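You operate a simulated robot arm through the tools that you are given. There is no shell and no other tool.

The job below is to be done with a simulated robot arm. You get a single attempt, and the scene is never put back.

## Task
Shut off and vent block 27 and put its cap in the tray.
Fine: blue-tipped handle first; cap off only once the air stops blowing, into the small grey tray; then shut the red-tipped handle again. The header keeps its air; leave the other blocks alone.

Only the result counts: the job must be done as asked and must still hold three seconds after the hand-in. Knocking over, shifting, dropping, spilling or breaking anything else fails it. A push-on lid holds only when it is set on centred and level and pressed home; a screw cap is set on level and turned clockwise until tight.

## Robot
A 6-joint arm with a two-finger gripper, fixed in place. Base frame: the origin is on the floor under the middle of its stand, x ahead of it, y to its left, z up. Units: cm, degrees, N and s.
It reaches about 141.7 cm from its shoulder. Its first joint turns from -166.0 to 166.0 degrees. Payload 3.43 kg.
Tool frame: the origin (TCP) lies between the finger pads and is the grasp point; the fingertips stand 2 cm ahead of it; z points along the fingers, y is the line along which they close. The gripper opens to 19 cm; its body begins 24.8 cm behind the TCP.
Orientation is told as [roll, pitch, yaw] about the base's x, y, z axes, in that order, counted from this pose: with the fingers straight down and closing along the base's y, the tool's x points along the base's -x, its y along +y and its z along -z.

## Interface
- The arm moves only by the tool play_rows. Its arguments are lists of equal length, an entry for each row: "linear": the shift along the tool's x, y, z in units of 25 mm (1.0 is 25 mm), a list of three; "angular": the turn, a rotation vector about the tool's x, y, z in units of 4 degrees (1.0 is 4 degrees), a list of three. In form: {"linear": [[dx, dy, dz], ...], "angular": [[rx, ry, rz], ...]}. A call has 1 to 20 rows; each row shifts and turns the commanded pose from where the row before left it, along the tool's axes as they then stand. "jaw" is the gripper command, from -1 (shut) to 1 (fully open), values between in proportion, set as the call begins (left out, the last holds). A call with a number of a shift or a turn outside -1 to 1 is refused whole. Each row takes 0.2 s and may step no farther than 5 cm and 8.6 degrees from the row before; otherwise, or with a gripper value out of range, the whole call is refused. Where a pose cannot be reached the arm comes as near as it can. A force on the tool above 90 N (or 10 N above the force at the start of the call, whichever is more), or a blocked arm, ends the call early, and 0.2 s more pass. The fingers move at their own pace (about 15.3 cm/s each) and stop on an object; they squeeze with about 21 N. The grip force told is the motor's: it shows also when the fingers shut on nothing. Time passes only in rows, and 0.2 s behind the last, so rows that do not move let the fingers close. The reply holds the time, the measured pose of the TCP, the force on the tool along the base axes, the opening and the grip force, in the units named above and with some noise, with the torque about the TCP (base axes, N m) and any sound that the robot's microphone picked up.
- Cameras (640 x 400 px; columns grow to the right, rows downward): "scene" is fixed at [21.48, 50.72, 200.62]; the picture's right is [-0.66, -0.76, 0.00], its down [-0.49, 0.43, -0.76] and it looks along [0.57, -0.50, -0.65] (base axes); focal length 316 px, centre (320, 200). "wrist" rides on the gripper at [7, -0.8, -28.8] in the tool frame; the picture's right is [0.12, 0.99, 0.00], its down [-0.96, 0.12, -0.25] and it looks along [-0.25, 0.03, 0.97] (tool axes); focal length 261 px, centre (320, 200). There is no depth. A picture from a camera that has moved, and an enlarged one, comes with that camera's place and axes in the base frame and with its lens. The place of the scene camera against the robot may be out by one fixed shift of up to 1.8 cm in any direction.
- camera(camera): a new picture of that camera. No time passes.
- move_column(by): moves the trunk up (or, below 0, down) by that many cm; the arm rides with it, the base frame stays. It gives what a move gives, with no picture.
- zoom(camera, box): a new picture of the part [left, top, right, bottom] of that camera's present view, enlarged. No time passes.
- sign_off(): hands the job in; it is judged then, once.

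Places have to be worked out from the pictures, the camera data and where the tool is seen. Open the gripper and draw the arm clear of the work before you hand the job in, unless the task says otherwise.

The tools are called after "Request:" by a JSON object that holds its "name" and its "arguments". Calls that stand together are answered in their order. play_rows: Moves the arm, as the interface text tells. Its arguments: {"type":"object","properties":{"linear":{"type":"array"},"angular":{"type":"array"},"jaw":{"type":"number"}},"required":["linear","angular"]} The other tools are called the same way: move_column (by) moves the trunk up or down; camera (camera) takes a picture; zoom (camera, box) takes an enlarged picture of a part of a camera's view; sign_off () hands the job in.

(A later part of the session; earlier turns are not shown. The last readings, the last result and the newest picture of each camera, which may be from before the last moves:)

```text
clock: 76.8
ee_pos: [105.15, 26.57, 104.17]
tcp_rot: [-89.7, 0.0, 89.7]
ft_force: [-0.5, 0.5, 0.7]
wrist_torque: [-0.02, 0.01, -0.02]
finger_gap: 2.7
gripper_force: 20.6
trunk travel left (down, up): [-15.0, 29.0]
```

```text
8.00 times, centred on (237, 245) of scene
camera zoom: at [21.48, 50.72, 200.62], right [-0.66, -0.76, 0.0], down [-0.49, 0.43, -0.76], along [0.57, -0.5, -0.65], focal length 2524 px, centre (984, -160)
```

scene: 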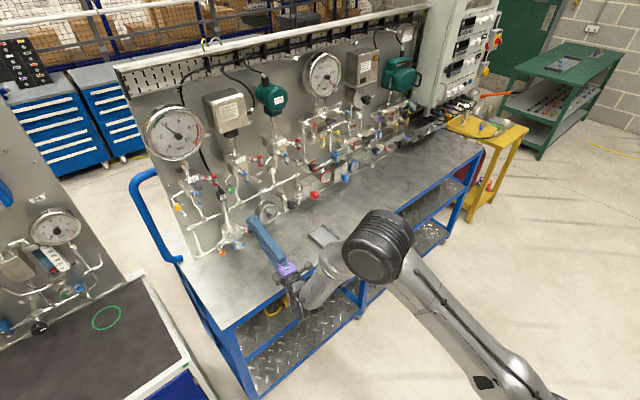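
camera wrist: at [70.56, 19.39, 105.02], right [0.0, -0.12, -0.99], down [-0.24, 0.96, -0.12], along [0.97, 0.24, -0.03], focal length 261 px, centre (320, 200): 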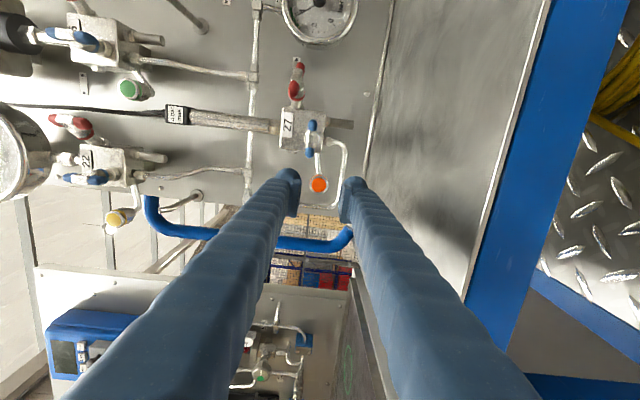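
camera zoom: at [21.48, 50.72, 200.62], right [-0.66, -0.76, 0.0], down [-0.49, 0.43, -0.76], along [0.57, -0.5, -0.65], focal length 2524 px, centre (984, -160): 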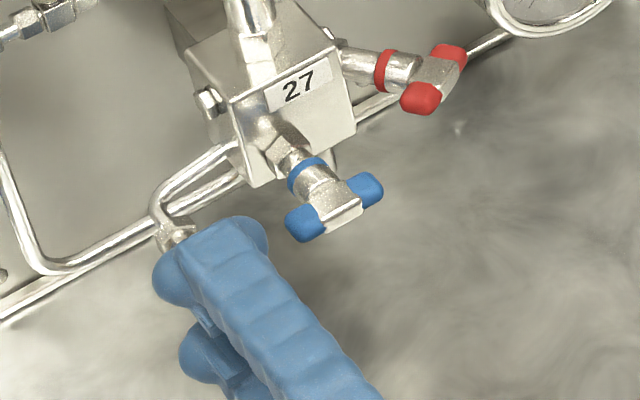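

The cap is free and held. I back out fully, then raise the cap clear before turning the tool down over the tray.

Request:
{"name": "play_rows", "arguments": {"linear": [[0, 0, -0.8], [0, 0, -0.8], [0, 0, -0.8], [0, 0, -0.8], [0, 0, -0.8], [0, -0.8, -0.5], [0, -0.8, -0.5], [0, -0.8, -0.5], [0, -0.8, 0], [0, -0.8, 0], [0, -0.8, 0], [0, 0, 0]], "angular": [[0, 0, 0], [0, 0, 0], [0, 0, 0], [0, 0, 0], [0, 0, 0], [0, 0, 0], [0, 0, 0], [0, 0, 0], [0, 0, 0], [0, 0, 0], [0, 0, 0], [0, 0, 0]]}}

Request:
{"name": "zoom", "arguments": {"camera": "wrist", "box": [240, 130, 400, 230]}}

Request:
{"name": "zoom", "arguments": {"camera": "scene", "box": [197, 215, 261, 265]}}

Request:
{"name": "camera", "arguments": {"camera": "scene"}}

```text
clock: 79.4
ee_pos: [91.25, 26.73, 116.36]
tcp_rot: [-89.8, 0.1, 89.7]
ft_force: [0.5, 1.0, -0.8]
wrist_torque: [-0.02, 0.01, 0.05]
finger_gap: 2.7
gripper_force: 20.7
trunk travel left (down, up): [-15.0, 29.0]
```

```text
4.00 times, centred on (320, 180) of wrist
camera zoom: at [62.47, 19.96, 117.3], right [-0.01, -0.12, -0.99], down [-0.24, 0.96, -0.12], along [0.97, 0.24, -0.03], focal length 1043 px, centre (320, 280)
```

zoom: 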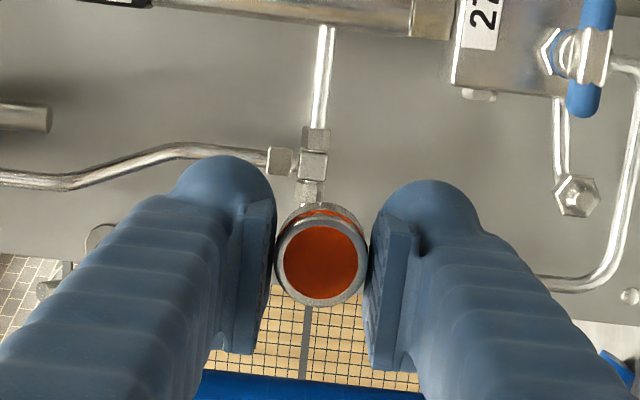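

```text
8.00 times, centred on (229, 240) of scene
camera zoom: at [21.48, 50.72, 200.62], right [-0.66, -0.76, 0.0], down [-0.49, 0.43, -0.76], along [0.57, -0.5, -0.65], focal length 2524 px, centre (1048, -120)
```

zoom: 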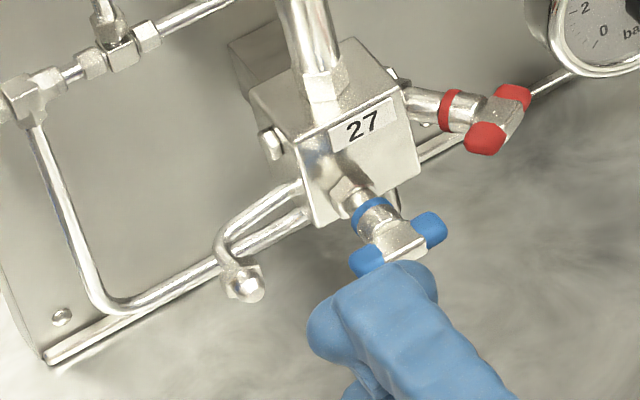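

```text
taken
```

scene: 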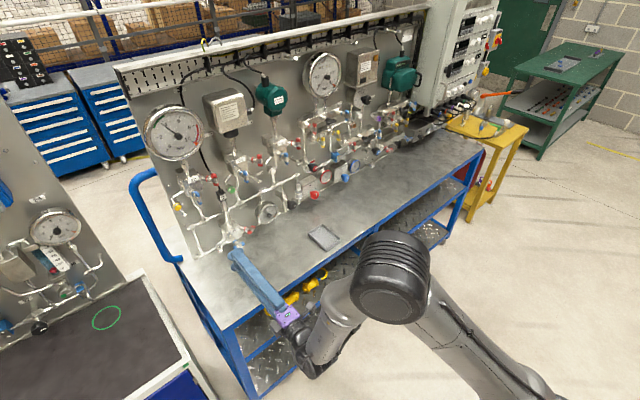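

The cap is in the jaw and the bare port shows. Now I pitch the tool down to vertical, in free space above the table.

Request:
{"name": "play_rows", "arguments": {"linear": [[0, 0, 0], [0, 0, 0], [0, 0, 0], [0, 0, 0], [0, 0, 0], [0, 0, 0], [0, 0, 0], [0, 0, 0], [0, 0, 0], [0, 0, 0], [0, 0, 0], [0, 0, 0], [0, 0, 0], [0, 0, 0], [0, 0, 0], [0, 0, 0], [0, 0, 0], [0, 0, 0], [0, 0, 0], [0, 0, 0]], "angular": [[-1, 0, 0], [-1, 0, 0], [-1, 0, 0], [-1, 0, 0], [-1, 0, 0], [-1, 0, 0], [-1, 0, 0], [-1, 0, 0], [-1, 0, 0], [-1, 0, 0], [-1, 0, 0], [-1, 0, 0], [-1, 0, 0], [-1, 0, 0], [-1, 0, 0], [-1, 0, 0], [-1, 0, 0], [-1, 0, 0], [-1, 0, 0], [-1, 0, 0]]}}

Request:
{"name": "camera", "arguments": {"camera": "wrist"}}

Request:
{"name": "camera", "arguments": {"camera": "scene"}}

```text
clock: 83.6
ee_pos: [91.54, 26.57, 116.18]
tcp_rot: [-9.6, 0.1, 89.7]
ft_force: [1.3, 0.5, -1.4]
wrist_torque: [0.02, 0.04, 0.05]
finger_gap: 2.71
gripper_force: 21.2
trunk travel left (down, up): [-15.0, 29.0]
```

```text
taken
camera wrist: at [87.53, 19.75, 144.78], right [-0.98, -0.11, -0.17], down [-0.15, 0.96, 0.22], along [0.13, 0.24, -0.96], focal length 261 px, centre (320, 200)
```

wrist: 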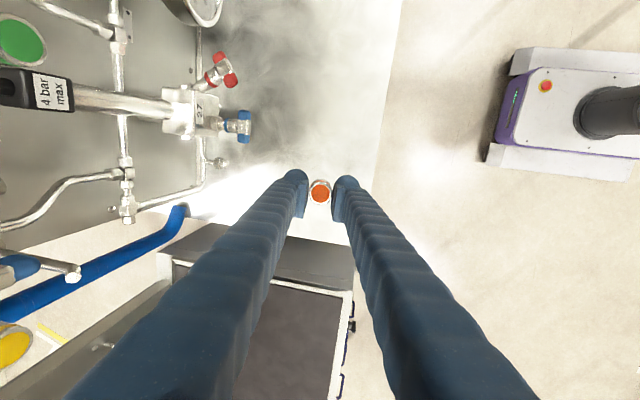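

```text
taken
```

scene: 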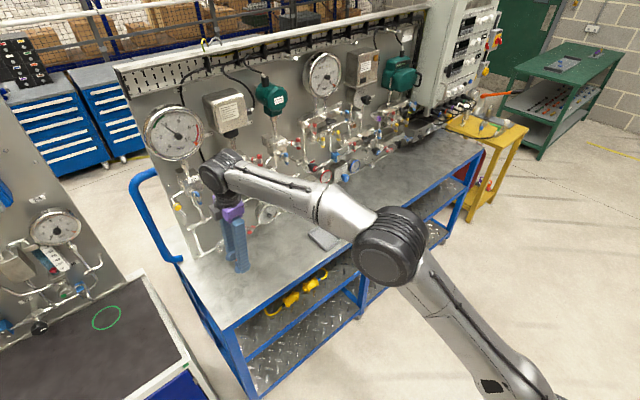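

Works well. I finish the pitch to vertical, pull back a little in x, and traverse to the tray at y ≈ -14.4.

Request:
{"name": "play_rows", "arguments": {"linear": [[0, 0.5, 0], [0, 0.5, 0], [0, 0.5, 0], [0.965, 0, 0], [0.965, 0, 0], [0.965, 0, 0], [0.965, 0, 0], [0.965, 0, 0], [0.965, 0, 0], [0.965, 0, 0], [0.965, 0, 0], [0.965, 0, 0], [0.965, 0, 0], [0.965, 0, 0], [0.965, 0, 0], [0.965, 0, 0], [0.965, 0, 0], [0.965, 0, 0], [0.965, 0, 0], [0.965, 0, 0]], "angular": [[-0.8, 0, 0], [-0.8, 0, 0], [-0.8, 0, 0], [0, 0, 0], [0, 0, 0], [0, 0, 0], [0, 0, 0], [0, 0, 0], [0, 0, 0], [0, 0, 0], [0, 0, 0], [0, 0, 0], [0, 0, 0], [0, 0, 0], [0, 0, 0], [0, 0, 0], [0, 0, 0], [0, 0, 0], [0, 0, 0], [0, 0, 0]]}}

Request:
{"name": "camera", "arguments": {"camera": "wrist"}}

Request:
{"name": "camera", "arguments": {"camera": "scene"}}

```text
clock: 87.8
ee_pos: [87.46, -14.37, 115.86]
tcp_rot: [-0.2, 0.2, 89.7]
ft_force: [0.5, -0.7, -0.7]
wrist_torque: [-0.01, 0.0, -0.04]
finger_gap: 2.71
gripper_force: 20.5
trunk travel left (down, up): [-15.0, 29.0]
```

```text
taken
camera wrist: at [88.1, -21.21, 144.75], right [-0.99, -0.11, 0.0], down [-0.11, 0.96, 0.25], along [-0.03, 0.24, -0.97], focal length 261 px, centre (320, 200)
```

wrist: 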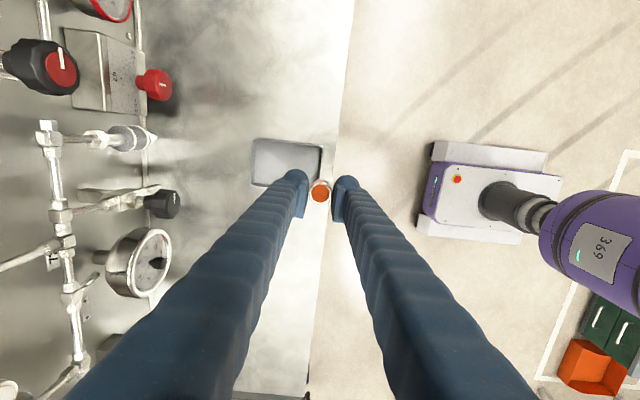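

```text
taken
```

scene: 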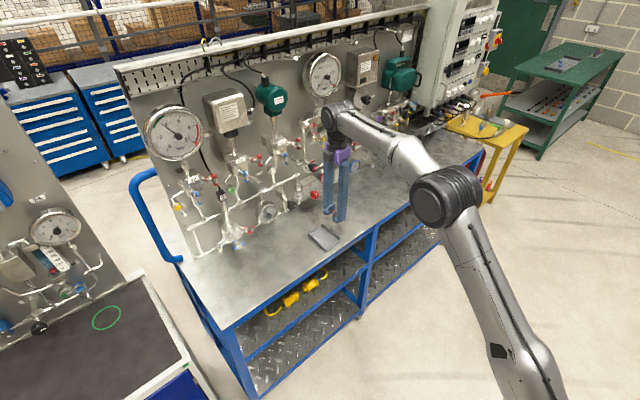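

The tray is visible beneath. I zoom to locate it precisely relative to the held cap.

Request:
{"name": "zoom", "arguments": {"camera": "wrist", "box": [230, 120, 358, 220]}}

Request:
{"name": "zoom", "arguments": {"camera": "scene", "box": [290, 180, 370, 260]}}

```text
4.00 times, centred on (294, 170) of wrist
camera zoom: at [88.1, -21.21, 144.75], right [-0.99, -0.11, 0.0], down [-0.11, 0.96, 0.25], along [-0.03, 0.24, -0.97], focal length 1043 px, centre (424, 320)
```

zoom: 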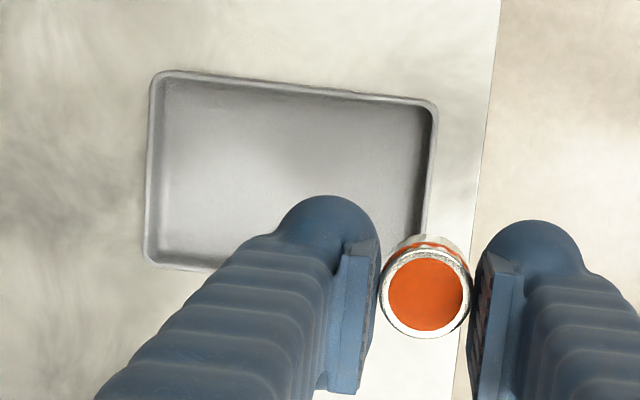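

```text
5.00 times, centred on (330, 220) of scene
camera zoom: at [21.48, 50.72, 200.62], right [-0.66, -0.76, 0.0], down [-0.49, 0.43, -0.76], along [0.57, -0.5, -0.65], focal length 1577 px, centre (270, 100)
```

zoom: 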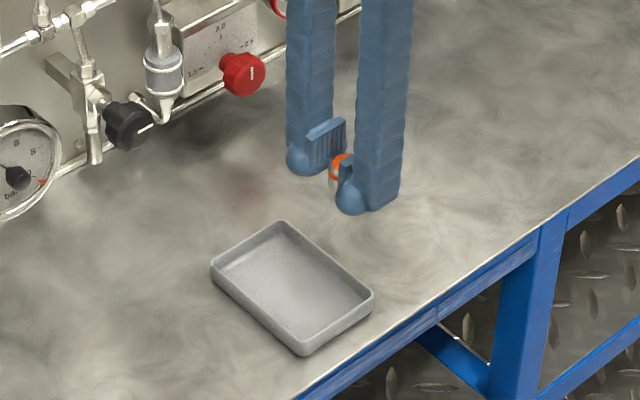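

Tray centre is about (93.4, -14.8), spanning x 87.4-99.4, y -19 to -10.6. I centre above it, then descend to z ≈ 103.

Request:
{"name": "play_rows", "arguments": {"linear": [[0.057, -0.79, 0], [0.057, -0.79, 0], [0.057, -0.79, 0], [0, 0, 0.9], [0, 0, 0.9], [0, 0, 0.9], [0, 0, 0.9], [0, 0, 0.9], [0, 0, 0.6], [0, 0, 0]], "angular": [[0, 0, 0], [0, 0, 0], [0, 0, 0], [0, 0, 0], [0, 0, 0], [0, 0, 0], [0, 0, 0], [0, 0, 0], [0, 0, 0], [0, 0, 0]]}}

Request:
{"name": "zoom", "arguments": {"camera": "wrist", "box": [240, 130, 400, 230]}}

Request:
{"name": "zoom", "arguments": {"camera": "scene", "box": [282, 190, 362, 265]}}

```text
clock: 90.0
ee_pos: [93.58, -14.68, 103.26]
tcp_rot: [0.0, 0.1, 89.8]
ft_force: [0.7, 0.4, 0.1]
wrist_torque: [0.02, 0.02, 0.0]
finger_gap: 2.7
gripper_force: 21.5
trunk travel left (down, up): [-15.0, 29.0]
```

```text
4.00 times, centred on (320, 180) of wrist
camera zoom: at [94.22, -21.6, 132.07], right [-0.99, -0.11, 0.0], down [-0.11, 0.96, 0.25], along [-0.03, 0.24, -0.97], focal length 1043 px, centre (320, 280)
```

zoom: 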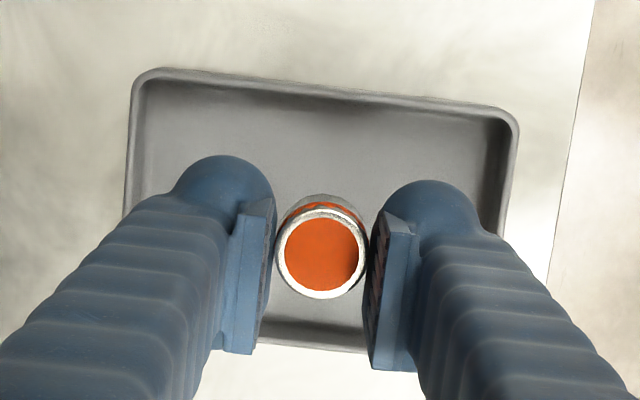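

```text
5.33 times, centred on (322, 228) of scene
camera zoom: at [21.48, 50.72, 200.62], right [-0.66, -0.76, 0.0], down [-0.49, 0.43, -0.76], along [0.57, -0.5, -0.65], focal length 1683 px, centre (309, 53)
```

zoom: 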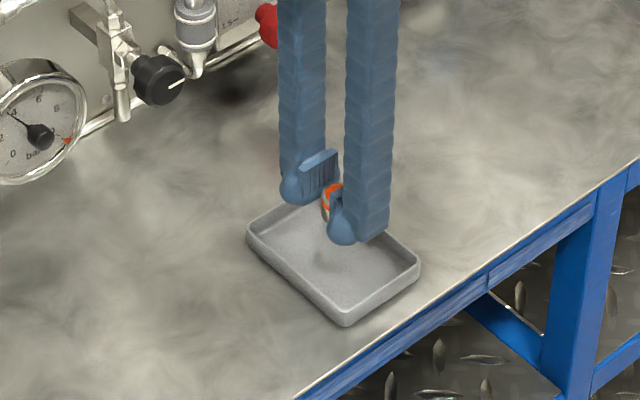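

Centred in the tray with about 1 cm clearance at each end. I descend to z ≈ 100.2 and then in fine steps watching the force.

Request:
{"name": "play_rows", "arguments": {"linear": [[0, 0, 0.4], [0, 0, 0.4], [0, 0, 0.4], [0, 0, 0]], "angular": [[0, 0, 0], [0, 0, 0], [0, 0, 0], [0, 0, 0]]}}

Request:
{"name": "play_rows", "arguments": {"linear": [[0, 0, 0.12], [0, 0, 0]], "angular": [[0, 0, 0], [0, 0, 0]]}}

Request:
{"name": "zoom", "arguments": {"camera": "wrist", "box": [240, 130, 400, 230]}}

Request:
{"name": "zoom", "arguments": {"camera": "scene", "box": [298, 210, 346, 255]}}

```text
clock: 91.0
ee_pos: [93.61, -14.72, 100.17]
tcp_rot: [-0.1, 0.0, 89.7]
ft_force: [-0.6, 0.2, 0.1]
wrist_torque: [0.02, 0.03, -0.01]
finger_gap: 2.72
gripper_force: 20.5
trunk travel left (down, up): [-15.0, 29.0]
```

```text
clock: 91.6
ee_pos: [93.56, -14.59, 99.86]
tcp_rot: [-0.1, 0.0, 89.7]
ft_force: [0.3, 0.3, -0.2]
wrist_torque: [0.02, -0.03, -0.01]
finger_gap: 2.68
gripper_force: 21.3
trunk travel left (down, up): [-15.0, 29.0]
```

```text
4.00 times, centred on (320, 180) of wrist
camera zoom: at [94.2, -21.61, 128.74], right [-0.99, -0.11, 0.0], down [-0.11, 0.96, 0.25], along [-0.03, 0.24, -0.97], focal length 1043 px, centre (320, 280)
```

zoom: 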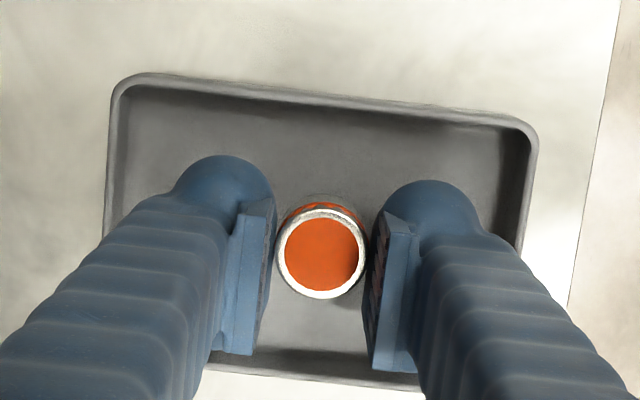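

```text
8.89 times, centred on (322, 232) of scene
camera zoom: at [21.48, 50.72, 200.62], right [-0.66, -0.76, 0.0], down [-0.49, 0.43, -0.76], along [0.57, -0.5, -0.65], focal length 2804 px, centre (302, -89)
```

zoom: 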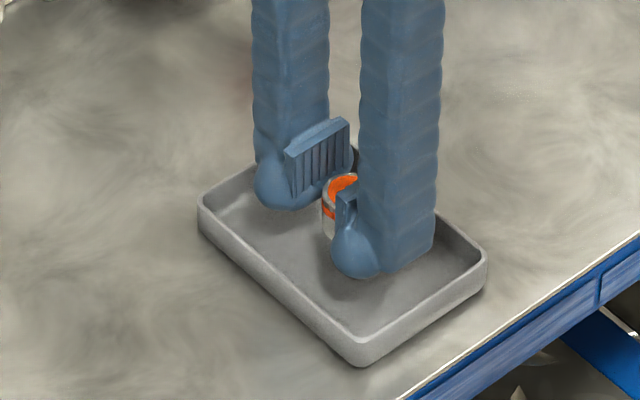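

No contact yet. I continue down in 2-3 mm steps.

Request:
{"name": "play_rows", "arguments": {"linear": [[0, 0, 0.1], [0, 0, 0]], "angular": [[0, 0, 0], [0, 0, 0]]}}

Request:
{"name": "play_rows", "arguments": {"linear": [[0, 0, 0.1], [0, 0, 0]], "angular": [[0, 0, 0], [0, 0, 0]]}}

Request:
{"name": "zoom", "arguments": {"camera": "scene", "box": [298, 210, 346, 255]}}

```text
clock: 92.2
ee_pos: [93.53, -14.78, 99.8]
tcp_rot: [-0.2, 0.2, 89.7]
ft_force: [0.5, -0.4, -0.8]
wrist_torque: [-0.01, -0.01, 0.01]
finger_gap: 2.71
gripper_force: 20.9
trunk travel left (down, up): [-15.0, 29.0]
```

```text
clock: 92.8
ee_pos: [93.34, -14.82, 99.43]
tcp_rot: [-0.2, 0.1, 89.7]
ft_force: [-0.5, 0.1, -0.8]
wrist_torque: [0.0, -0.01, 0.03]
finger_gap: 2.7
gripper_force: 21.3
trunk travel left (down, up): [-15.0, 29.0]
```

```text
8.89 times, centred on (322, 232) of scene
camera zoom: at [21.48, 50.72, 200.62], right [-0.66, -0.76, 0.0], down [-0.49, 0.43, -0.76], along [0.57, -0.5, -0.65], focal length 2804 px, centre (302, -89)
```

zoom: 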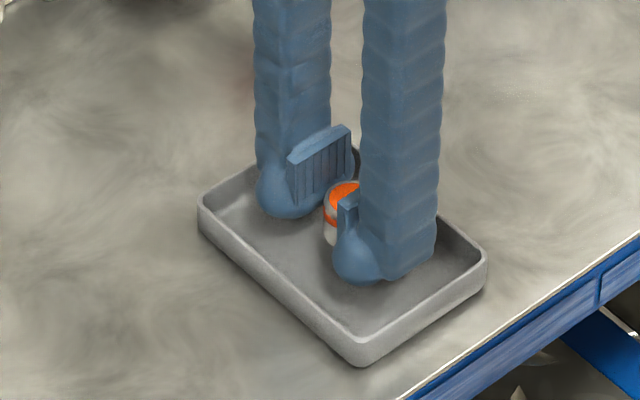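

Still no contact at z ≈ 99.4. Further small steps.

Request:
{"name": "play_rows", "arguments": {"linear": [[0, 0, 0.08], [0, 0, 0]], "angular": [[0, 0, 0], [0, 0, 0]]}}

Request:
{"name": "play_rows", "arguments": {"linear": [[0, 0, 0.08], [0, 0, 0]], "angular": [[0, 0, 0], [0, 0, 0]]}}

Request:
{"name": "zoom", "arguments": {"camera": "scene", "box": [298, 210, 346, 255]}}

```text
clock: 93.4
ee_pos: [93.44, -14.63, 99.09]
tcp_rot: [-0.2, 0.1, 89.8]
ft_force: [-0.4, 0.2, -1.8]
wrist_torque: [0.0, -0.04, 0.02]
finger_gap: 2.72
gripper_force: 20.9
trunk travel left (down, up): [-15.0, 29.0]
```

```text
clock: 94.0
ee_pos: [93.5, -14.67, 98.9]
tcp_rot: [-0.1, 0.2, 89.7]
ft_force: [0.1, -0.2, -0.7]
wrist_torque: [-0.01, -0.01, 0.01]
finger_gap: 2.74
gripper_force: 20.6
trunk travel left (down, up): [-15.0, 29.0]
```

```text
8.89 times, centred on (322, 232) of scene
camera zoom: at [21.48, 50.72, 200.62], right [-0.66, -0.76, 0.0], down [-0.49, 0.43, -0.76], along [0.57, -0.5, -0.65], focal length 2804 px, centre (302, -89)
```

zoom: 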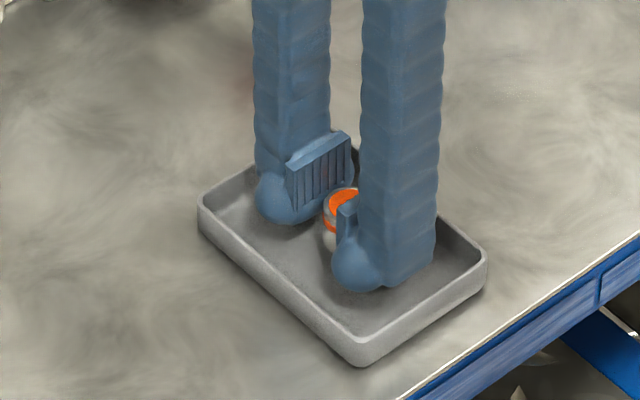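

Still free at z ≈ 98.9; continuing down in 2 mm steps.

Request:
{"name": "play_rows", "arguments": {"linear": [[0, 0, 0.08], [0, 0, 0]], "angular": [[0, 0, 0], [0, 0, 0]]}}

Request:
{"name": "play_rows", "arguments": {"linear": [[0, 0, 0.08], [0, 0, 0]], "angular": [[0, 0, 0], [0, 0, 0]]}}

Request:
{"name": "zoom", "arguments": {"camera": "scene", "box": [298, 210, 346, 255]}}

```text
clock: 94.6
ee_pos: [93.38, -14.77, 98.78]
tcp_rot: [0.0, 0.1, 89.7]
ft_force: [-0.3, 0.2, 0.0]
wrist_torque: [0.0, 0.0, 0.02]
finger_gap: 2.72
gripper_force: 21.2
trunk travel left (down, up): [-15.0, 29.0]
```

```text
clock: 95.2
ee_pos: [93.48, -14.72, 98.53]
tcp_rot: [-0.1, 0.0, 89.7]
ft_force: [0.1, -0.2, -0.7]
wrist_torque: [-0.01, 0.01, -0.02]
finger_gap: 2.74
gripper_force: 21.8
trunk travel left (down, up): [-15.0, 29.0]
```

```text
8.89 times, centred on (322, 232) of scene
camera zoom: at [21.48, 50.72, 200.62], right [-0.66, -0.76, 0.0], down [-0.49, 0.43, -0.76], along [0.57, -0.5, -0.65], focal length 2804 px, centre (302, -89)
```

zoom: 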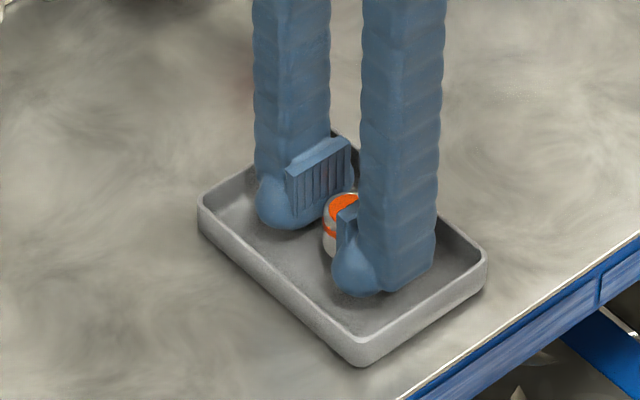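

Still no contact at z ≈ 98.5; the floor must be lower than I guessed. Continuing.

Request:
{"name": "play_rows", "arguments": {"linear": [[0, 0, 0.08], [0, 0, 0]], "angular": [[0, 0, 0], [0, 0, 0]]}}

Request:
{"name": "play_rows", "arguments": {"linear": [[0, 0, 0.08], [0, 0, 0]], "angular": [[0, 0, 0], [0, 0, 0]]}}

Request:
{"name": "zoom", "arguments": {"camera": "scene", "box": [298, 210, 346, 255]}}

Request:
{"name": "zoom", "arguments": {"camera": "wrist", "box": [240, 130, 400, 230]}}

```text
clock: 95.8
ee_pos: [93.58, -14.61, 98.55]
tcp_rot: [-0.1, 0.2, 89.7]
ft_force: [1.0, -0.7, -0.3]
wrist_torque: [0.04, 0.01, -0.01]
finger_gap: 2.7
gripper_force: 21.5
trunk travel left (down, up): [-15.0, 29.0]
```

```text
clock: 96.4
ee_pos: [93.53, -14.73, 98.21]
tcp_rot: [-0.1, 0.1, 89.7]
ft_force: [-0.3, -0.6, -1.4]
wrist_torque: [0.01, 0.03, -0.01]
finger_gap: 2.71
gripper_force: 20.9
trunk travel left (down, up): [-15.0, 29.0]
```

```text
8.89 times, centred on (322, 232) of scene
camera zoom: at [21.48, 50.72, 200.62], right [-0.66, -0.76, 0.0], down [-0.49, 0.43, -0.76], along [0.57, -0.5, -0.65], focal length 2804 px, centre (302, -89)
```

zoom: 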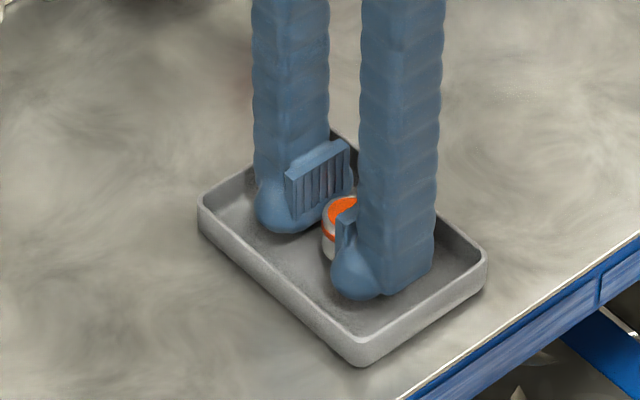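

```text
4.00 times, centred on (320, 180) of wrist
camera zoom: at [94.24, -21.65, 127.08], right [-0.99, -0.11, 0.0], down [-0.11, 0.96, 0.25], along [-0.03, 0.24, -0.97], focal length 1043 px, centre (320, 280)
```

zoom: 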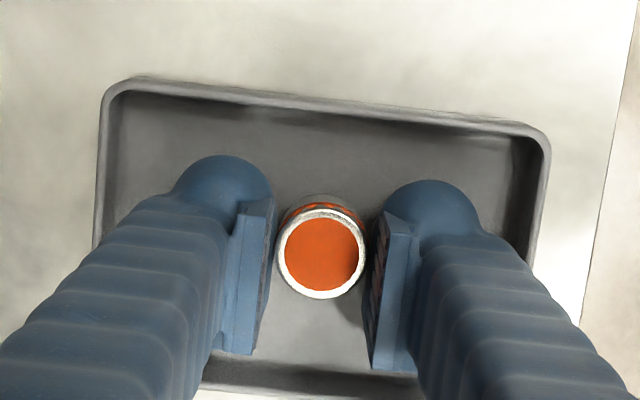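

Continuing down; still free.

Request:
{"name": "play_rows", "arguments": {"linear": [[0, 0, 0.08], [0, 0, 0]], "angular": [[0, 0, 0], [0, 0, 0]]}}

Request:
{"name": "play_rows", "arguments": {"linear": [[0, 0, 0.08], [0, 0, 0]], "angular": [[0, 0, 0], [0, 0, 0]]}}

Request:
{"name": "play_rows", "arguments": {"linear": [[0, 0, 0.08], [0, 0, 0]], "angular": [[0, 0, 0], [0, 0, 0]]}}

Request:
{"name": "zoom", "arguments": {"camera": "scene", "box": [298, 210, 346, 255]}}

```text
clock: 97.0
ee_pos: [93.58, -14.64, 98.07]
tcp_rot: [-0.1, 0.1, 89.7]
ft_force: [-0.5, 0.0, -1.1]
wrist_torque: [0.01, -0.04, 0.0]
finger_gap: 2.71
gripper_force: 21.0
trunk travel left (down, up): [-15.0, 29.0]
```

```text
clock: 97.6
ee_pos: [93.62, -14.74, 97.96]
tcp_rot: [-0.1, 0.1, 89.7]
ft_force: [0.7, 0.6, 1.8]
wrist_torque: [0.02, -0.04, -0.01]
finger_gap: 2.69
gripper_force: 21.0
trunk travel left (down, up): [-15.0, 29.0]
```

```text
clock: 98.2
ee_pos: [93.47, -14.72, 97.92]
tcp_rot: [-0.3, 0.1, 89.6]
ft_force: [1.1, 1.5, 17.0]
wrist_torque: [0.0, 0.01, 0.03]
finger_gap: 2.73
gripper_force: 21.2
trunk travel left (down, up): [-15.0, 29.0]
```

```text
8.89 times, centred on (322, 232) of scene
camera zoom: at [21.48, 50.72, 200.62], right [-0.66, -0.76, 0.0], down [-0.49, 0.43, -0.76], along [0.57, -0.5, -0.65], focal length 2804 px, centre (302, -89)
```

zoom: 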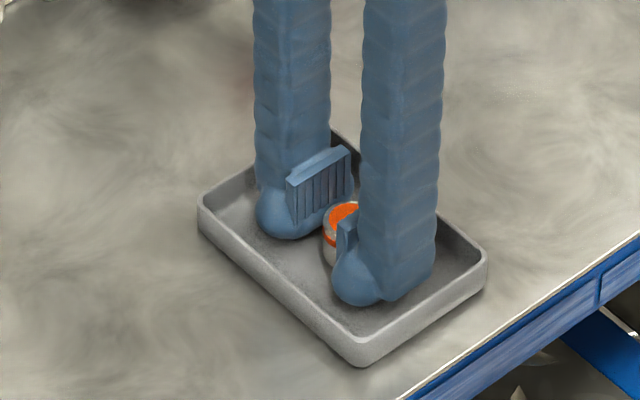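

Contact: 17 N on the tray floor. I ease up 1 mm and open the jaw just enough (3.6 cm) to let the cap stand.

Request:
{"name": "play_rows", "arguments": {"linear": [[0, 0, -0.06], [0, 0, 0]], "angular": [[0, 0, 0], [0, 0, 0]]}}

Request:
{"name": "play_rows", "arguments": {"linear": [[0, 0, 0], [0, 0, 0], [0, 0, 0]], "angular": [[0, 0, 0], [0, 0, 0], [0, 0, 0]], "jaw": -0.62}}

Request:
{"name": "zoom", "arguments": {"camera": "scene", "box": [298, 210, 346, 255]}}

Request:
{"name": "zoom", "arguments": {"camera": "wrist", "box": [240, 130, 400, 230]}}

```text
clock: 98.8
ee_pos: [93.55, -14.6, 97.83]
tcp_rot: [-0.1, 0.0, 89.8]
ft_force: [4.3, 2.8, 14.0]
wrist_torque: [0.04, -0.08, 0.03]
finger_gap: 2.71
gripper_force: 20.6
trunk travel left (down, up): [-15.0, 29.0]
```

```text
clock: 99.6
ee_pos: [93.5, -14.71, 97.79]
tcp_rot: [-0.1, 0.1, 89.7]
ft_force: [0.3, -0.1, -0.1]
wrist_torque: [0.02, 0.01, -0.01]
finger_gap: 3.6
gripper_force: 0.0
trunk travel left (down, up): [-15.0, 29.0]
```

```text
8.89 times, centred on (322, 232) of scene
camera zoom: at [21.48, 50.72, 200.62], right [-0.66, -0.76, 0.0], down [-0.49, 0.43, -0.76], along [0.57, -0.5, -0.65], focal length 2804 px, centre (302, -89)
```

zoom: 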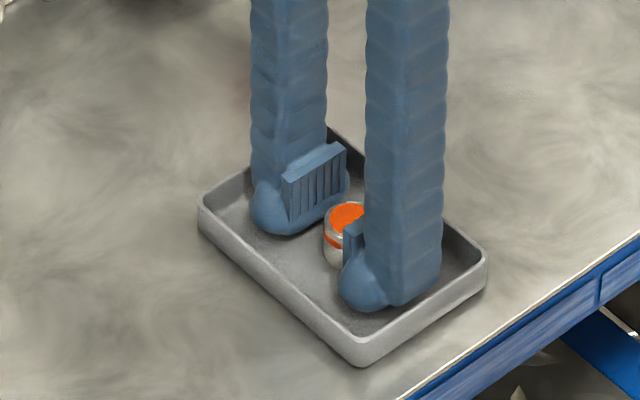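

```text
4.00 times, centred on (320, 180) of wrist
camera zoom: at [94.14, -21.7, 126.62], right [-0.99, -0.11, 0.0], down [-0.11, 0.96, 0.25], along [-0.03, 0.24, -0.97], focal length 1043 px, centre (320, 280)
```

zoom: 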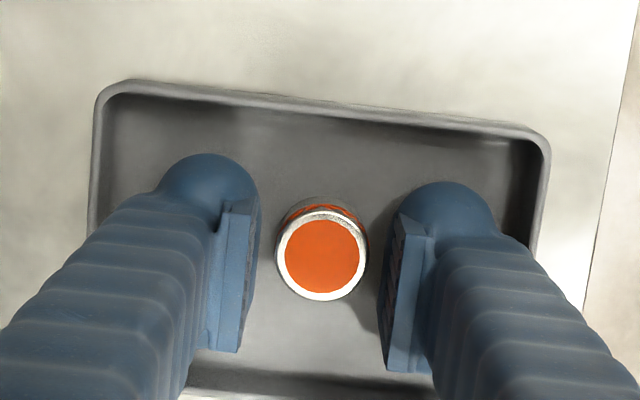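

The cap stands upright in the tray, released. I raise the tool straight up clear of the tray.

Request:
{"name": "play_rows", "arguments": {"linear": [[0, 0, -0.4], [0, 0, -0.6], [0, 0, -0.9], [0, 0, -0.9], [0, 0, -0.9], [0, 0, -0.9], [0, 0, -0.9], [0, 0, -0.9], [0, 0, 0]], "angular": [[0, 0, 0], [0, 0, 0], [0, 0, 0], [0, 0, 0], [0, 0, 0], [0, 0, 0], [0, 0, 0], [0, 0, 0], [0, 0, 0]]}}

Request:
{"name": "zoom", "arguments": {"camera": "scene", "box": [298, 210, 346, 255]}}

Request:
{"name": "zoom", "arguments": {"camera": "scene", "box": [205, 210, 269, 260]}}

Request:
{"name": "camera", "arguments": {"camera": "wrist"}}

```text
clock: 101.6
ee_pos: [93.38, -14.81, 114.01]
tcp_rot: [-0.2, 0.0, 89.7]
ft_force: [0.3, -0.4, 0.1]
wrist_torque: [0.0, 0.01, 0.03]
finger_gap: 3.6
gripper_force: 0.0
trunk travel left (down, up): [-15.0, 29.0]
```

```text
8.89 times, centred on (322, 232) of scene
camera zoom: at [21.48, 50.72, 200.62], right [-0.66, -0.76, 0.0], down [-0.49, 0.43, -0.76], along [0.57, -0.5, -0.65], focal length 2804 px, centre (302, -89)
```

zoom: 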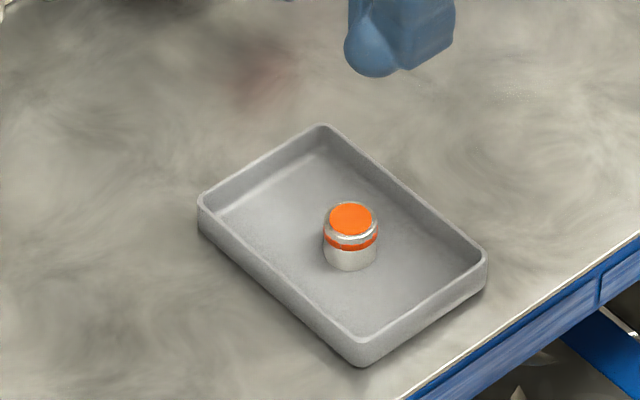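

```text
8.00 times, centred on (237, 235) of scene
camera zoom: at [21.48, 50.72, 200.62], right [-0.66, -0.76, 0.0], down [-0.49, 0.43, -0.76], along [0.57, -0.5, -0.65], focal length 2524 px, centre (984, -80)
```

zoom: 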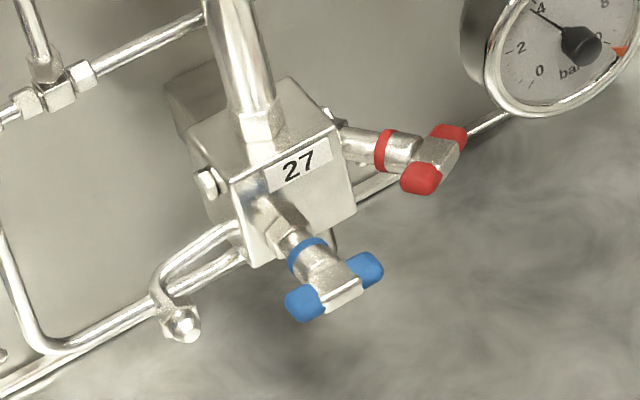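

```text
taken
camera wrist: at [94.1, -21.81, 142.72], right [-0.99, -0.11, 0.0], down [-0.11, 0.96, 0.25], along [-0.03, 0.24, -0.97], focal length 261 px, centre (320, 200)
```

wrist: 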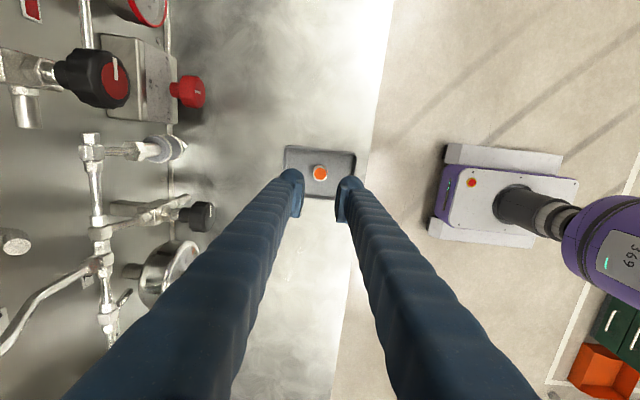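

The cap sits upright in the tray, header gauge still 4 bar, port bare. Next I move back to y ≈ 14, close the jaw, and pitch the tool level again to shut the red handle.

Request:
{"name": "play_rows", "arguments": {"linear": [[0, 0.8, -0.3], [0, 0.8, -0.3], [-0.967, 0, 0], [-0.967, 0, 0], [-0.967, 0, 0], [-0.967, 0, 0], [-0.967, 0, 0], [-0.967, 0, 0], [-0.967, 0, 0], [-0.967, 0, 0], [-0.967, 0, 0], [-0.967, 0, 0], [-0.967, 0, 0], [-0.967, 0, 0], [0, 0, 0]], "angular": [[0, 0, 0], [0, 0, 0], [0, 0, 0], [0, 0, 0], [0, 0, 0], [0, 0, 0], [0, 0, 0], [0, 0, 0], [0, 0, 0], [0, 0, 0], [0, 0, 0], [0, 0, 0], [0, 0, 0], [0, 0, 0], [0, 0, 0]], "jaw": -1}}

Request:
{"name": "play_rows", "arguments": {"linear": [[0, 0, 0], [0, 0, 0], [0, 0, 0], [0, 0, 0], [0, 0, 0], [0, 0, 0], [0, 0, 0], [0, 0, 0], [0, 0, 0], [0, 0, 0], [0, 0, 0], [0, 0, 0], [0, 0, 0], [0, 0, 0], [0, 0, 0], [0, 0, 0], [0, 0, 0], [0, 0, 0], [0, 0, 0], [0, 0, 0]], "angular": [[1, 0, 0], [1, 0, 0], [1, 0, 0], [1, 0, 0], [1, 0, 0], [1, 0, 0], [1, 0, 0], [1, 0, 0], [1, 0, 0], [1, 0, 0], [1, 0, 0], [1, 0, 0], [1, 0, 0], [1, 0, 0], [1, 0, 0], [1, 0, 0], [1, 0, 0], [1, 0, 0], [1, 0, 0], [1, 0, 0]]}}

Request:
{"name": "camera", "arguments": {"camera": "wrist"}}

Request:
{"name": "camera", "arguments": {"camera": "scene"}}

```text
clock: 104.8
ee_pos: [89.51, 14.48, 115.27]
tcp_rot: [-0.1, 0.1, 89.8]
ft_force: [0.0, 0.3, 0.0]
wrist_torque: [-0.09, -0.03, -0.01]
finger_gap: 0.02
gripper_force: 20.8
trunk travel left (down, up): [-15.0, 29.0]
```

```text
clock: 109.0
ee_pos: [89.84, 10.81, 115.21]
tcp_rot: [-68.7, 2.9, 86.5]
ft_force: [-0.1, -0.4, 0.7]
wrist_torque: [0.0, 0.01, -0.01]
finger_gap: 0.0
gripper_force: 20.7
out of reach, approached as far as the arm can: row 11, 12, 13, 14, 15, 16
trunk travel left (down, up): [-15.0, 29.0]
```

```text
taken
camera wrist: at [62.98, 6.03, 126.79], right [-0.37, -0.14, -0.92], down [-0.21, 0.97, -0.07], along [0.9, 0.17, -0.39], focal length 261 px, centre (320, 200)
```

wrist: 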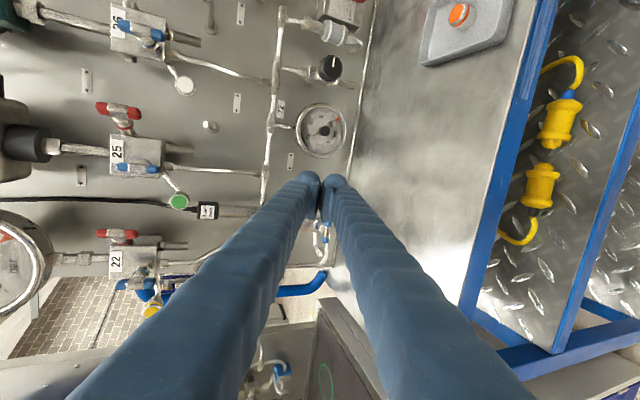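

```text
taken
```

scene: 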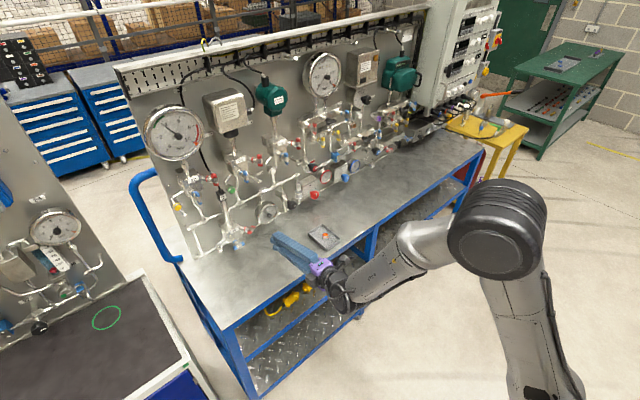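

The pitch-up went through a range limit but recovered (TCP (89.8, 10.8, 115.2), tool 21° nose-down). I move forward to (98, 8.5, 113) and then level with yaw -8.6°, the pose that worked before.

Request:
{"name": "play_rows", "arguments": {"linear": [[0.162, -0.089, 0.855], [0.162, -0.089, 0.855], [0.162, -0.089, 0.855], [0.162, -0.089, 0.855], [0, 0, 0], [0, 0, 0], [0, 0, 0], [0, 0, 0], [0, 0, 0], [0, 0, 0]], "angular": [[0, 0, 0], [0, 0, 0], [0, 0, 0], [0, 0, 0], [0.873, 0.173, 0.152], [0.873, 0.173, 0.152], [0.873, 0.173, 0.152], [0.873, 0.173, 0.152], [0.873, 0.173, 0.152], [0.873, 0.173, 0.152]]}}

Request:
{"name": "camera", "arguments": {"camera": "wrist"}}

Request:
{"name": "camera", "arguments": {"camera": "scene"}}

```text
clock: 111.2
ee_pos: [97.97, 8.92, 112.74]
tcp_rot: [-89.6, 0.2, 81.8]
ft_force: [-0.3, -0.6, 0.2]
wrist_torque: [0.01, -0.02, 0.02]
finger_gap: 0.01
gripper_force: 21.0
trunk travel left (down, up): [-15.0, 29.0]
```

```text
taken
camera wrist: at [68.5, 5.93, 113.79], right [-0.02, -0.12, -0.99], down [-0.11, 0.99, -0.12], along [0.99, 0.1, -0.03], focal length 261 px, centre (320, 200)
```

wrist: 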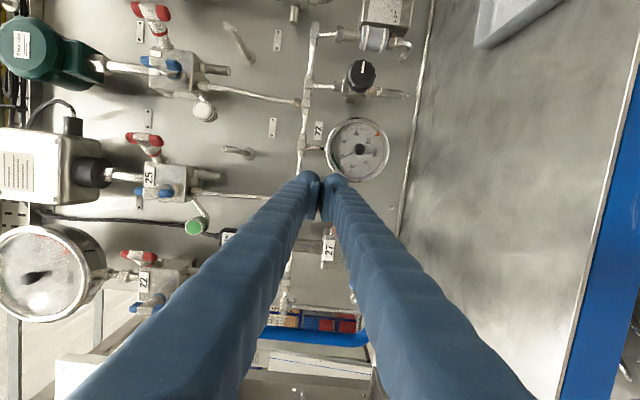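

```text
taken
```

scene: 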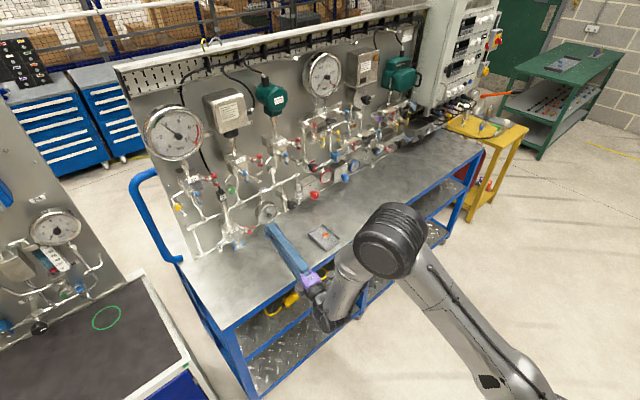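

The pose is clean again. I zoom on the red bar from the scene camera to judge its present angle.

Request:
{"name": "zoom", "arguments": {"camera": "scene", "box": [237, 215, 269, 240]}}

Request:
{"name": "zoom", "arguments": {"camera": "wrist", "box": [300, 180, 400, 300]}}

```text
16.00 times, centred on (253, 228) of scene
camera zoom: at [21.48, 50.72, 200.62], right [-0.66, -0.76, 0.0], down [-0.49, 0.43, -0.76], along [0.57, -0.5, -0.65], focal length 5048 px, centre (1392, -240)
```

zoom: 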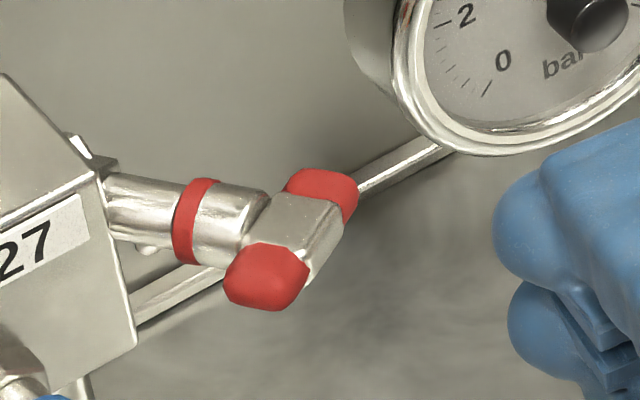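

```text
3.33 times, centred on (350, 240) of wrist
camera zoom: at [68.5, 5.93, 113.79], right [-0.02, -0.12, -0.99], down [-0.11, 0.99, -0.12], along [0.99, 0.1, -0.03], focal length 869 px, centre (220, 67)
```

zoom: 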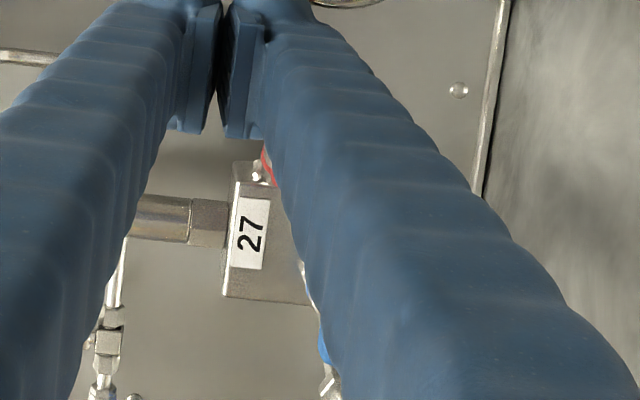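

The bar stands at about 76° open. To shut it I'll press its far (right) end down from above, then push its lower end to +y until it is upright against the stop. I move in above the far end first.

Request:
{"name": "play_rows", "arguments": {"linear": [[0, -0.1, 0], [-0.238, -0.02, 0.806], [-0.238, -0.02, 0.806], [-0.238, -0.02, 0.806], [-0.238, -0.02, 0.806], [-0.238, -0.02, 0.806], [0, 0, 0]], "angular": [[0, 0, 0], [0, 0, 0], [0, 0, 0], [0, 0, 0], [0, 0, 0], [0, 0, 0], [0, 0, 0]]}}

Request:
{"name": "zoom", "arguments": {"camera": "scene", "box": [229, 205, 277, 245]}}

Request:
{"name": "zoom", "arguments": {"camera": "wrist", "box": [240, 120, 440, 280]}}

```text
clock: 112.8
ee_pos: [108.41, 9.99, 113.12]
tcp_rot: [-89.7, 0.2, 81.8]
ft_force: [-0.8, 1.1, -1.0]
wrist_torque: [0.01, -0.01, -0.01]
finger_gap: 0.0
gripper_force: 20.6
trunk travel left (down, up): [-15.0, 29.0]
```

```text
10.00 times, centred on (253, 225) of scene
camera zoom: at [21.48, 50.72, 200.62], right [-0.66, -0.76, 0.0], down [-0.49, 0.43, -0.76], along [0.57, -0.5, -0.65], focal length 3155 px, centre (990, -50)
```

zoom: 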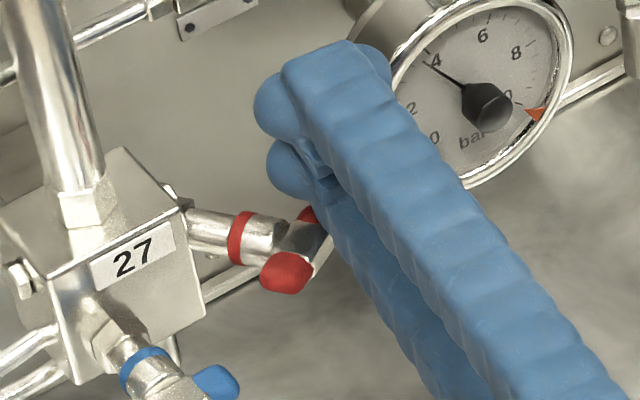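

```text
2.50 times, centred on (340, 200) of wrist
camera zoom: at [78.96, 7.2, 114.27], right [-0.02, -0.12, -0.99], down [-0.11, 0.99, -0.12], along [0.99, 0.1, -0.04], focal length 652 px, centre (270, 200)
```

zoom: 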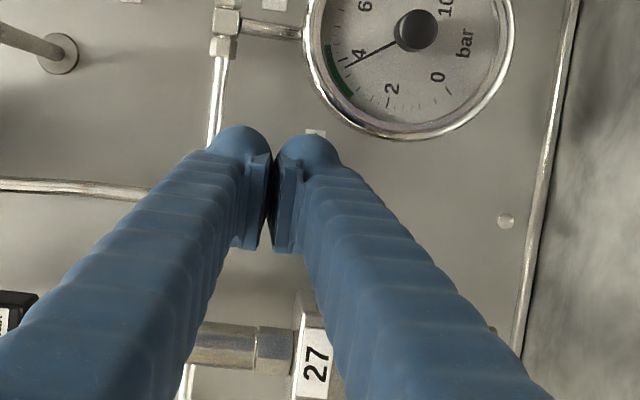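

The finger is above the far end. I press down in steps and watch the force.

Request:
{"name": "play_rows", "arguments": {"linear": [[0, 0.2, 0], [0, 0.2, 0], [0, 0.1, 0], [0, 0, 0]], "angular": [[0, 0, 0], [0, 0, 0], [0, 0, 0], [0, 0, 0]]}}

Request:
{"name": "zoom", "arguments": {"camera": "scene", "box": [229, 205, 277, 245]}}

```text
clock: 113.8
ee_pos: [108.33, 9.99, 112.45]
tcp_rot: [-90.0, 0.1, 81.9]
ft_force: [8.8, -2.8, 21.9]
wrist_torque: [0.31, 0.03, -0.11]
finger_gap: 0.0
gripper_force: 21.1
trunk travel left (down, up): [-15.0, 29.0]
```

```text
10.00 times, centred on (253, 225) of scene
camera zoom: at [21.48, 50.72, 200.62], right [-0.66, -0.76, 0.0], down [-0.49, 0.43, -0.76], along [0.57, -0.5, -0.65], focal length 3155 px, centre (990, -50)
```

zoom: 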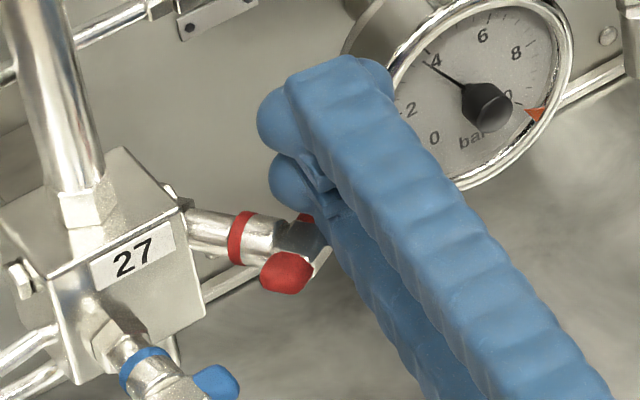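

Force analysis shows the finger's left edge is pressing near the bar's middle (x≈107, y≈11.8), not its end. I lift off, shift 1 cm to -y, and press again on the far end.

Request:
{"name": "play_rows", "arguments": {"linear": [[0, -0.4, 0], [0.39, 0, 0.14], [0, 0, 0]], "angular": [[0, 0, 0], [0, 0, 0], [0, 0, 0]]}}

Request:
{"name": "play_rows", "arguments": {"linear": [[0, 0.2, 0], [0, 0.2, 0], [0, 0.16, 0], [0, 0, 0]], "angular": [[0, 0, 0], [0, 0, 0], [0, 0, 0], [0, 0, 0]]}}

Request:
{"name": "zoom", "arguments": {"camera": "scene", "box": [229, 205, 277, 245]}}

```text
clock: 114.6
ee_pos: [108.55, 9.16, 112.7]
tcp_rot: [-89.6, 0.2, 81.8]
ft_force: [-0.2, 0.7, 0.8]
wrist_torque: [-0.01, -0.02, 0.04]
finger_gap: 0.0
gripper_force: 20.6
trunk travel left (down, up): [-15.0, 29.0]
```

```text
clock: 115.6
ee_pos: [108.57, 9.03, 111.32]
tcp_rot: [-89.6, 0.3, 81.9]
ft_force: [-1.5, -2.1, 1.1]
wrist_torque: [-0.09, 0.08, 0.04]
finger_gap: 0.02
gripper_force: 21.1
trunk travel left (down, up): [-15.0, 29.0]
```

```text
10.00 times, centred on (253, 225) of scene
camera zoom: at [21.48, 50.72, 200.62], right [-0.66, -0.76, 0.0], down [-0.49, 0.43, -0.76], along [0.57, -0.5, -0.65], focal length 3155 px, centre (990, -50)
```

zoom: 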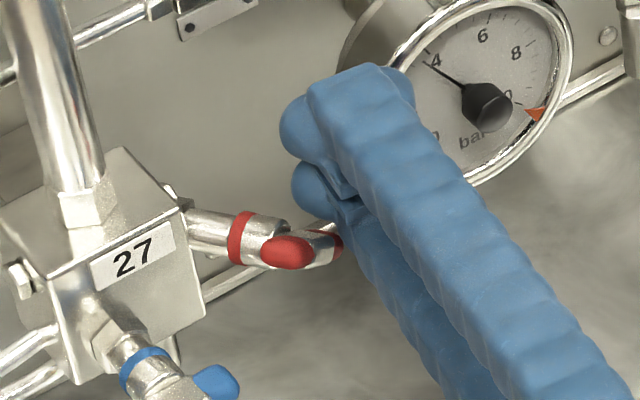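

It works: the near end is rising and the far end sinking. I press on by another 1 cm.

Request:
{"name": "play_rows", "arguments": {"linear": [[0, 0.2, 0], [0, 0.2, 0], [0, 0, 0]], "angular": [[0, 0, 0], [0, 0, 0], [0, 0, 0]]}}

Request:
{"name": "zoom", "arguments": {"camera": "scene", "box": [229, 205, 277, 245]}}

```text
clock: 116.4
ee_pos: [108.78, 9.08, 110.42]
tcp_rot: [-89.6, 0.2, 81.8]
ft_force: [0.0, -3.7, 0.8]
wrist_torque: [-0.08, 0.01, 0.04]
finger_gap: 0.01
gripper_force: 20.7
trunk travel left (down, up): [-15.0, 29.0]
```

```text
10.00 times, centred on (253, 225) of scene
camera zoom: at [21.48, 50.72, 200.62], right [-0.66, -0.76, 0.0], down [-0.49, 0.43, -0.76], along [0.57, -0.5, -0.65], focal length 3155 px, centre (990, -50)
```

zoom: 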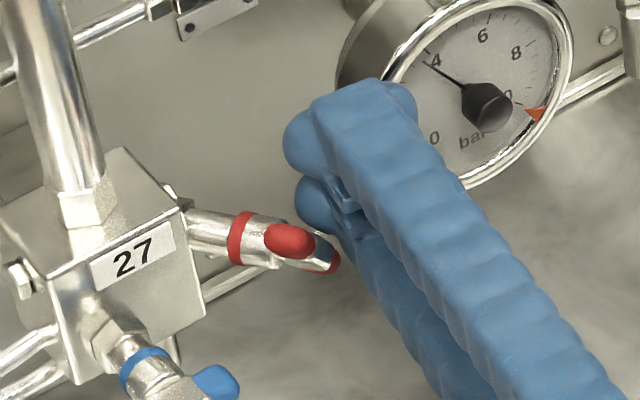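

The bar is at about 40° now. I go 1.2 cm lower while drawing back 0.6 cm (to stay clear of the gauge), then push its lower end toward +y.

Request:
{"name": "play_rows", "arguments": {"linear": [[0.011, 0.16, -0.079], [0.011, 0.16, -0.079], [0.011, 0.16, -0.079], [0, 0, 0]], "angular": [[0, 0, 0], [0, 0, 0], [0, 0, 0], [0, 0, 0]]}}

Request:
{"name": "zoom", "arguments": {"camera": "scene", "box": [229, 205, 277, 245]}}

```text
clock: 117.4
ee_pos: [108.0, 9.04, 109.22]
tcp_rot: [-89.6, 0.2, 81.8]
ft_force: [-0.9, -1.2, -0.9]
wrist_torque: [0.0, -0.01, -0.01]
finger_gap: 0.0
gripper_force: 21.4
trunk travel left (down, up): [-15.0, 29.0]
```

```text
10.00 times, centred on (253, 225) of scene
camera zoom: at [21.48, 50.72, 200.62], right [-0.66, -0.76, 0.0], down [-0.49, 0.43, -0.76], along [0.57, -0.5, -0.65], focal length 3155 px, centre (990, -50)
```

zoom: 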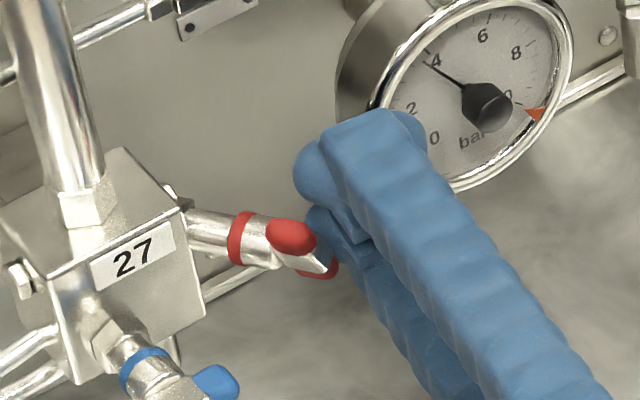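

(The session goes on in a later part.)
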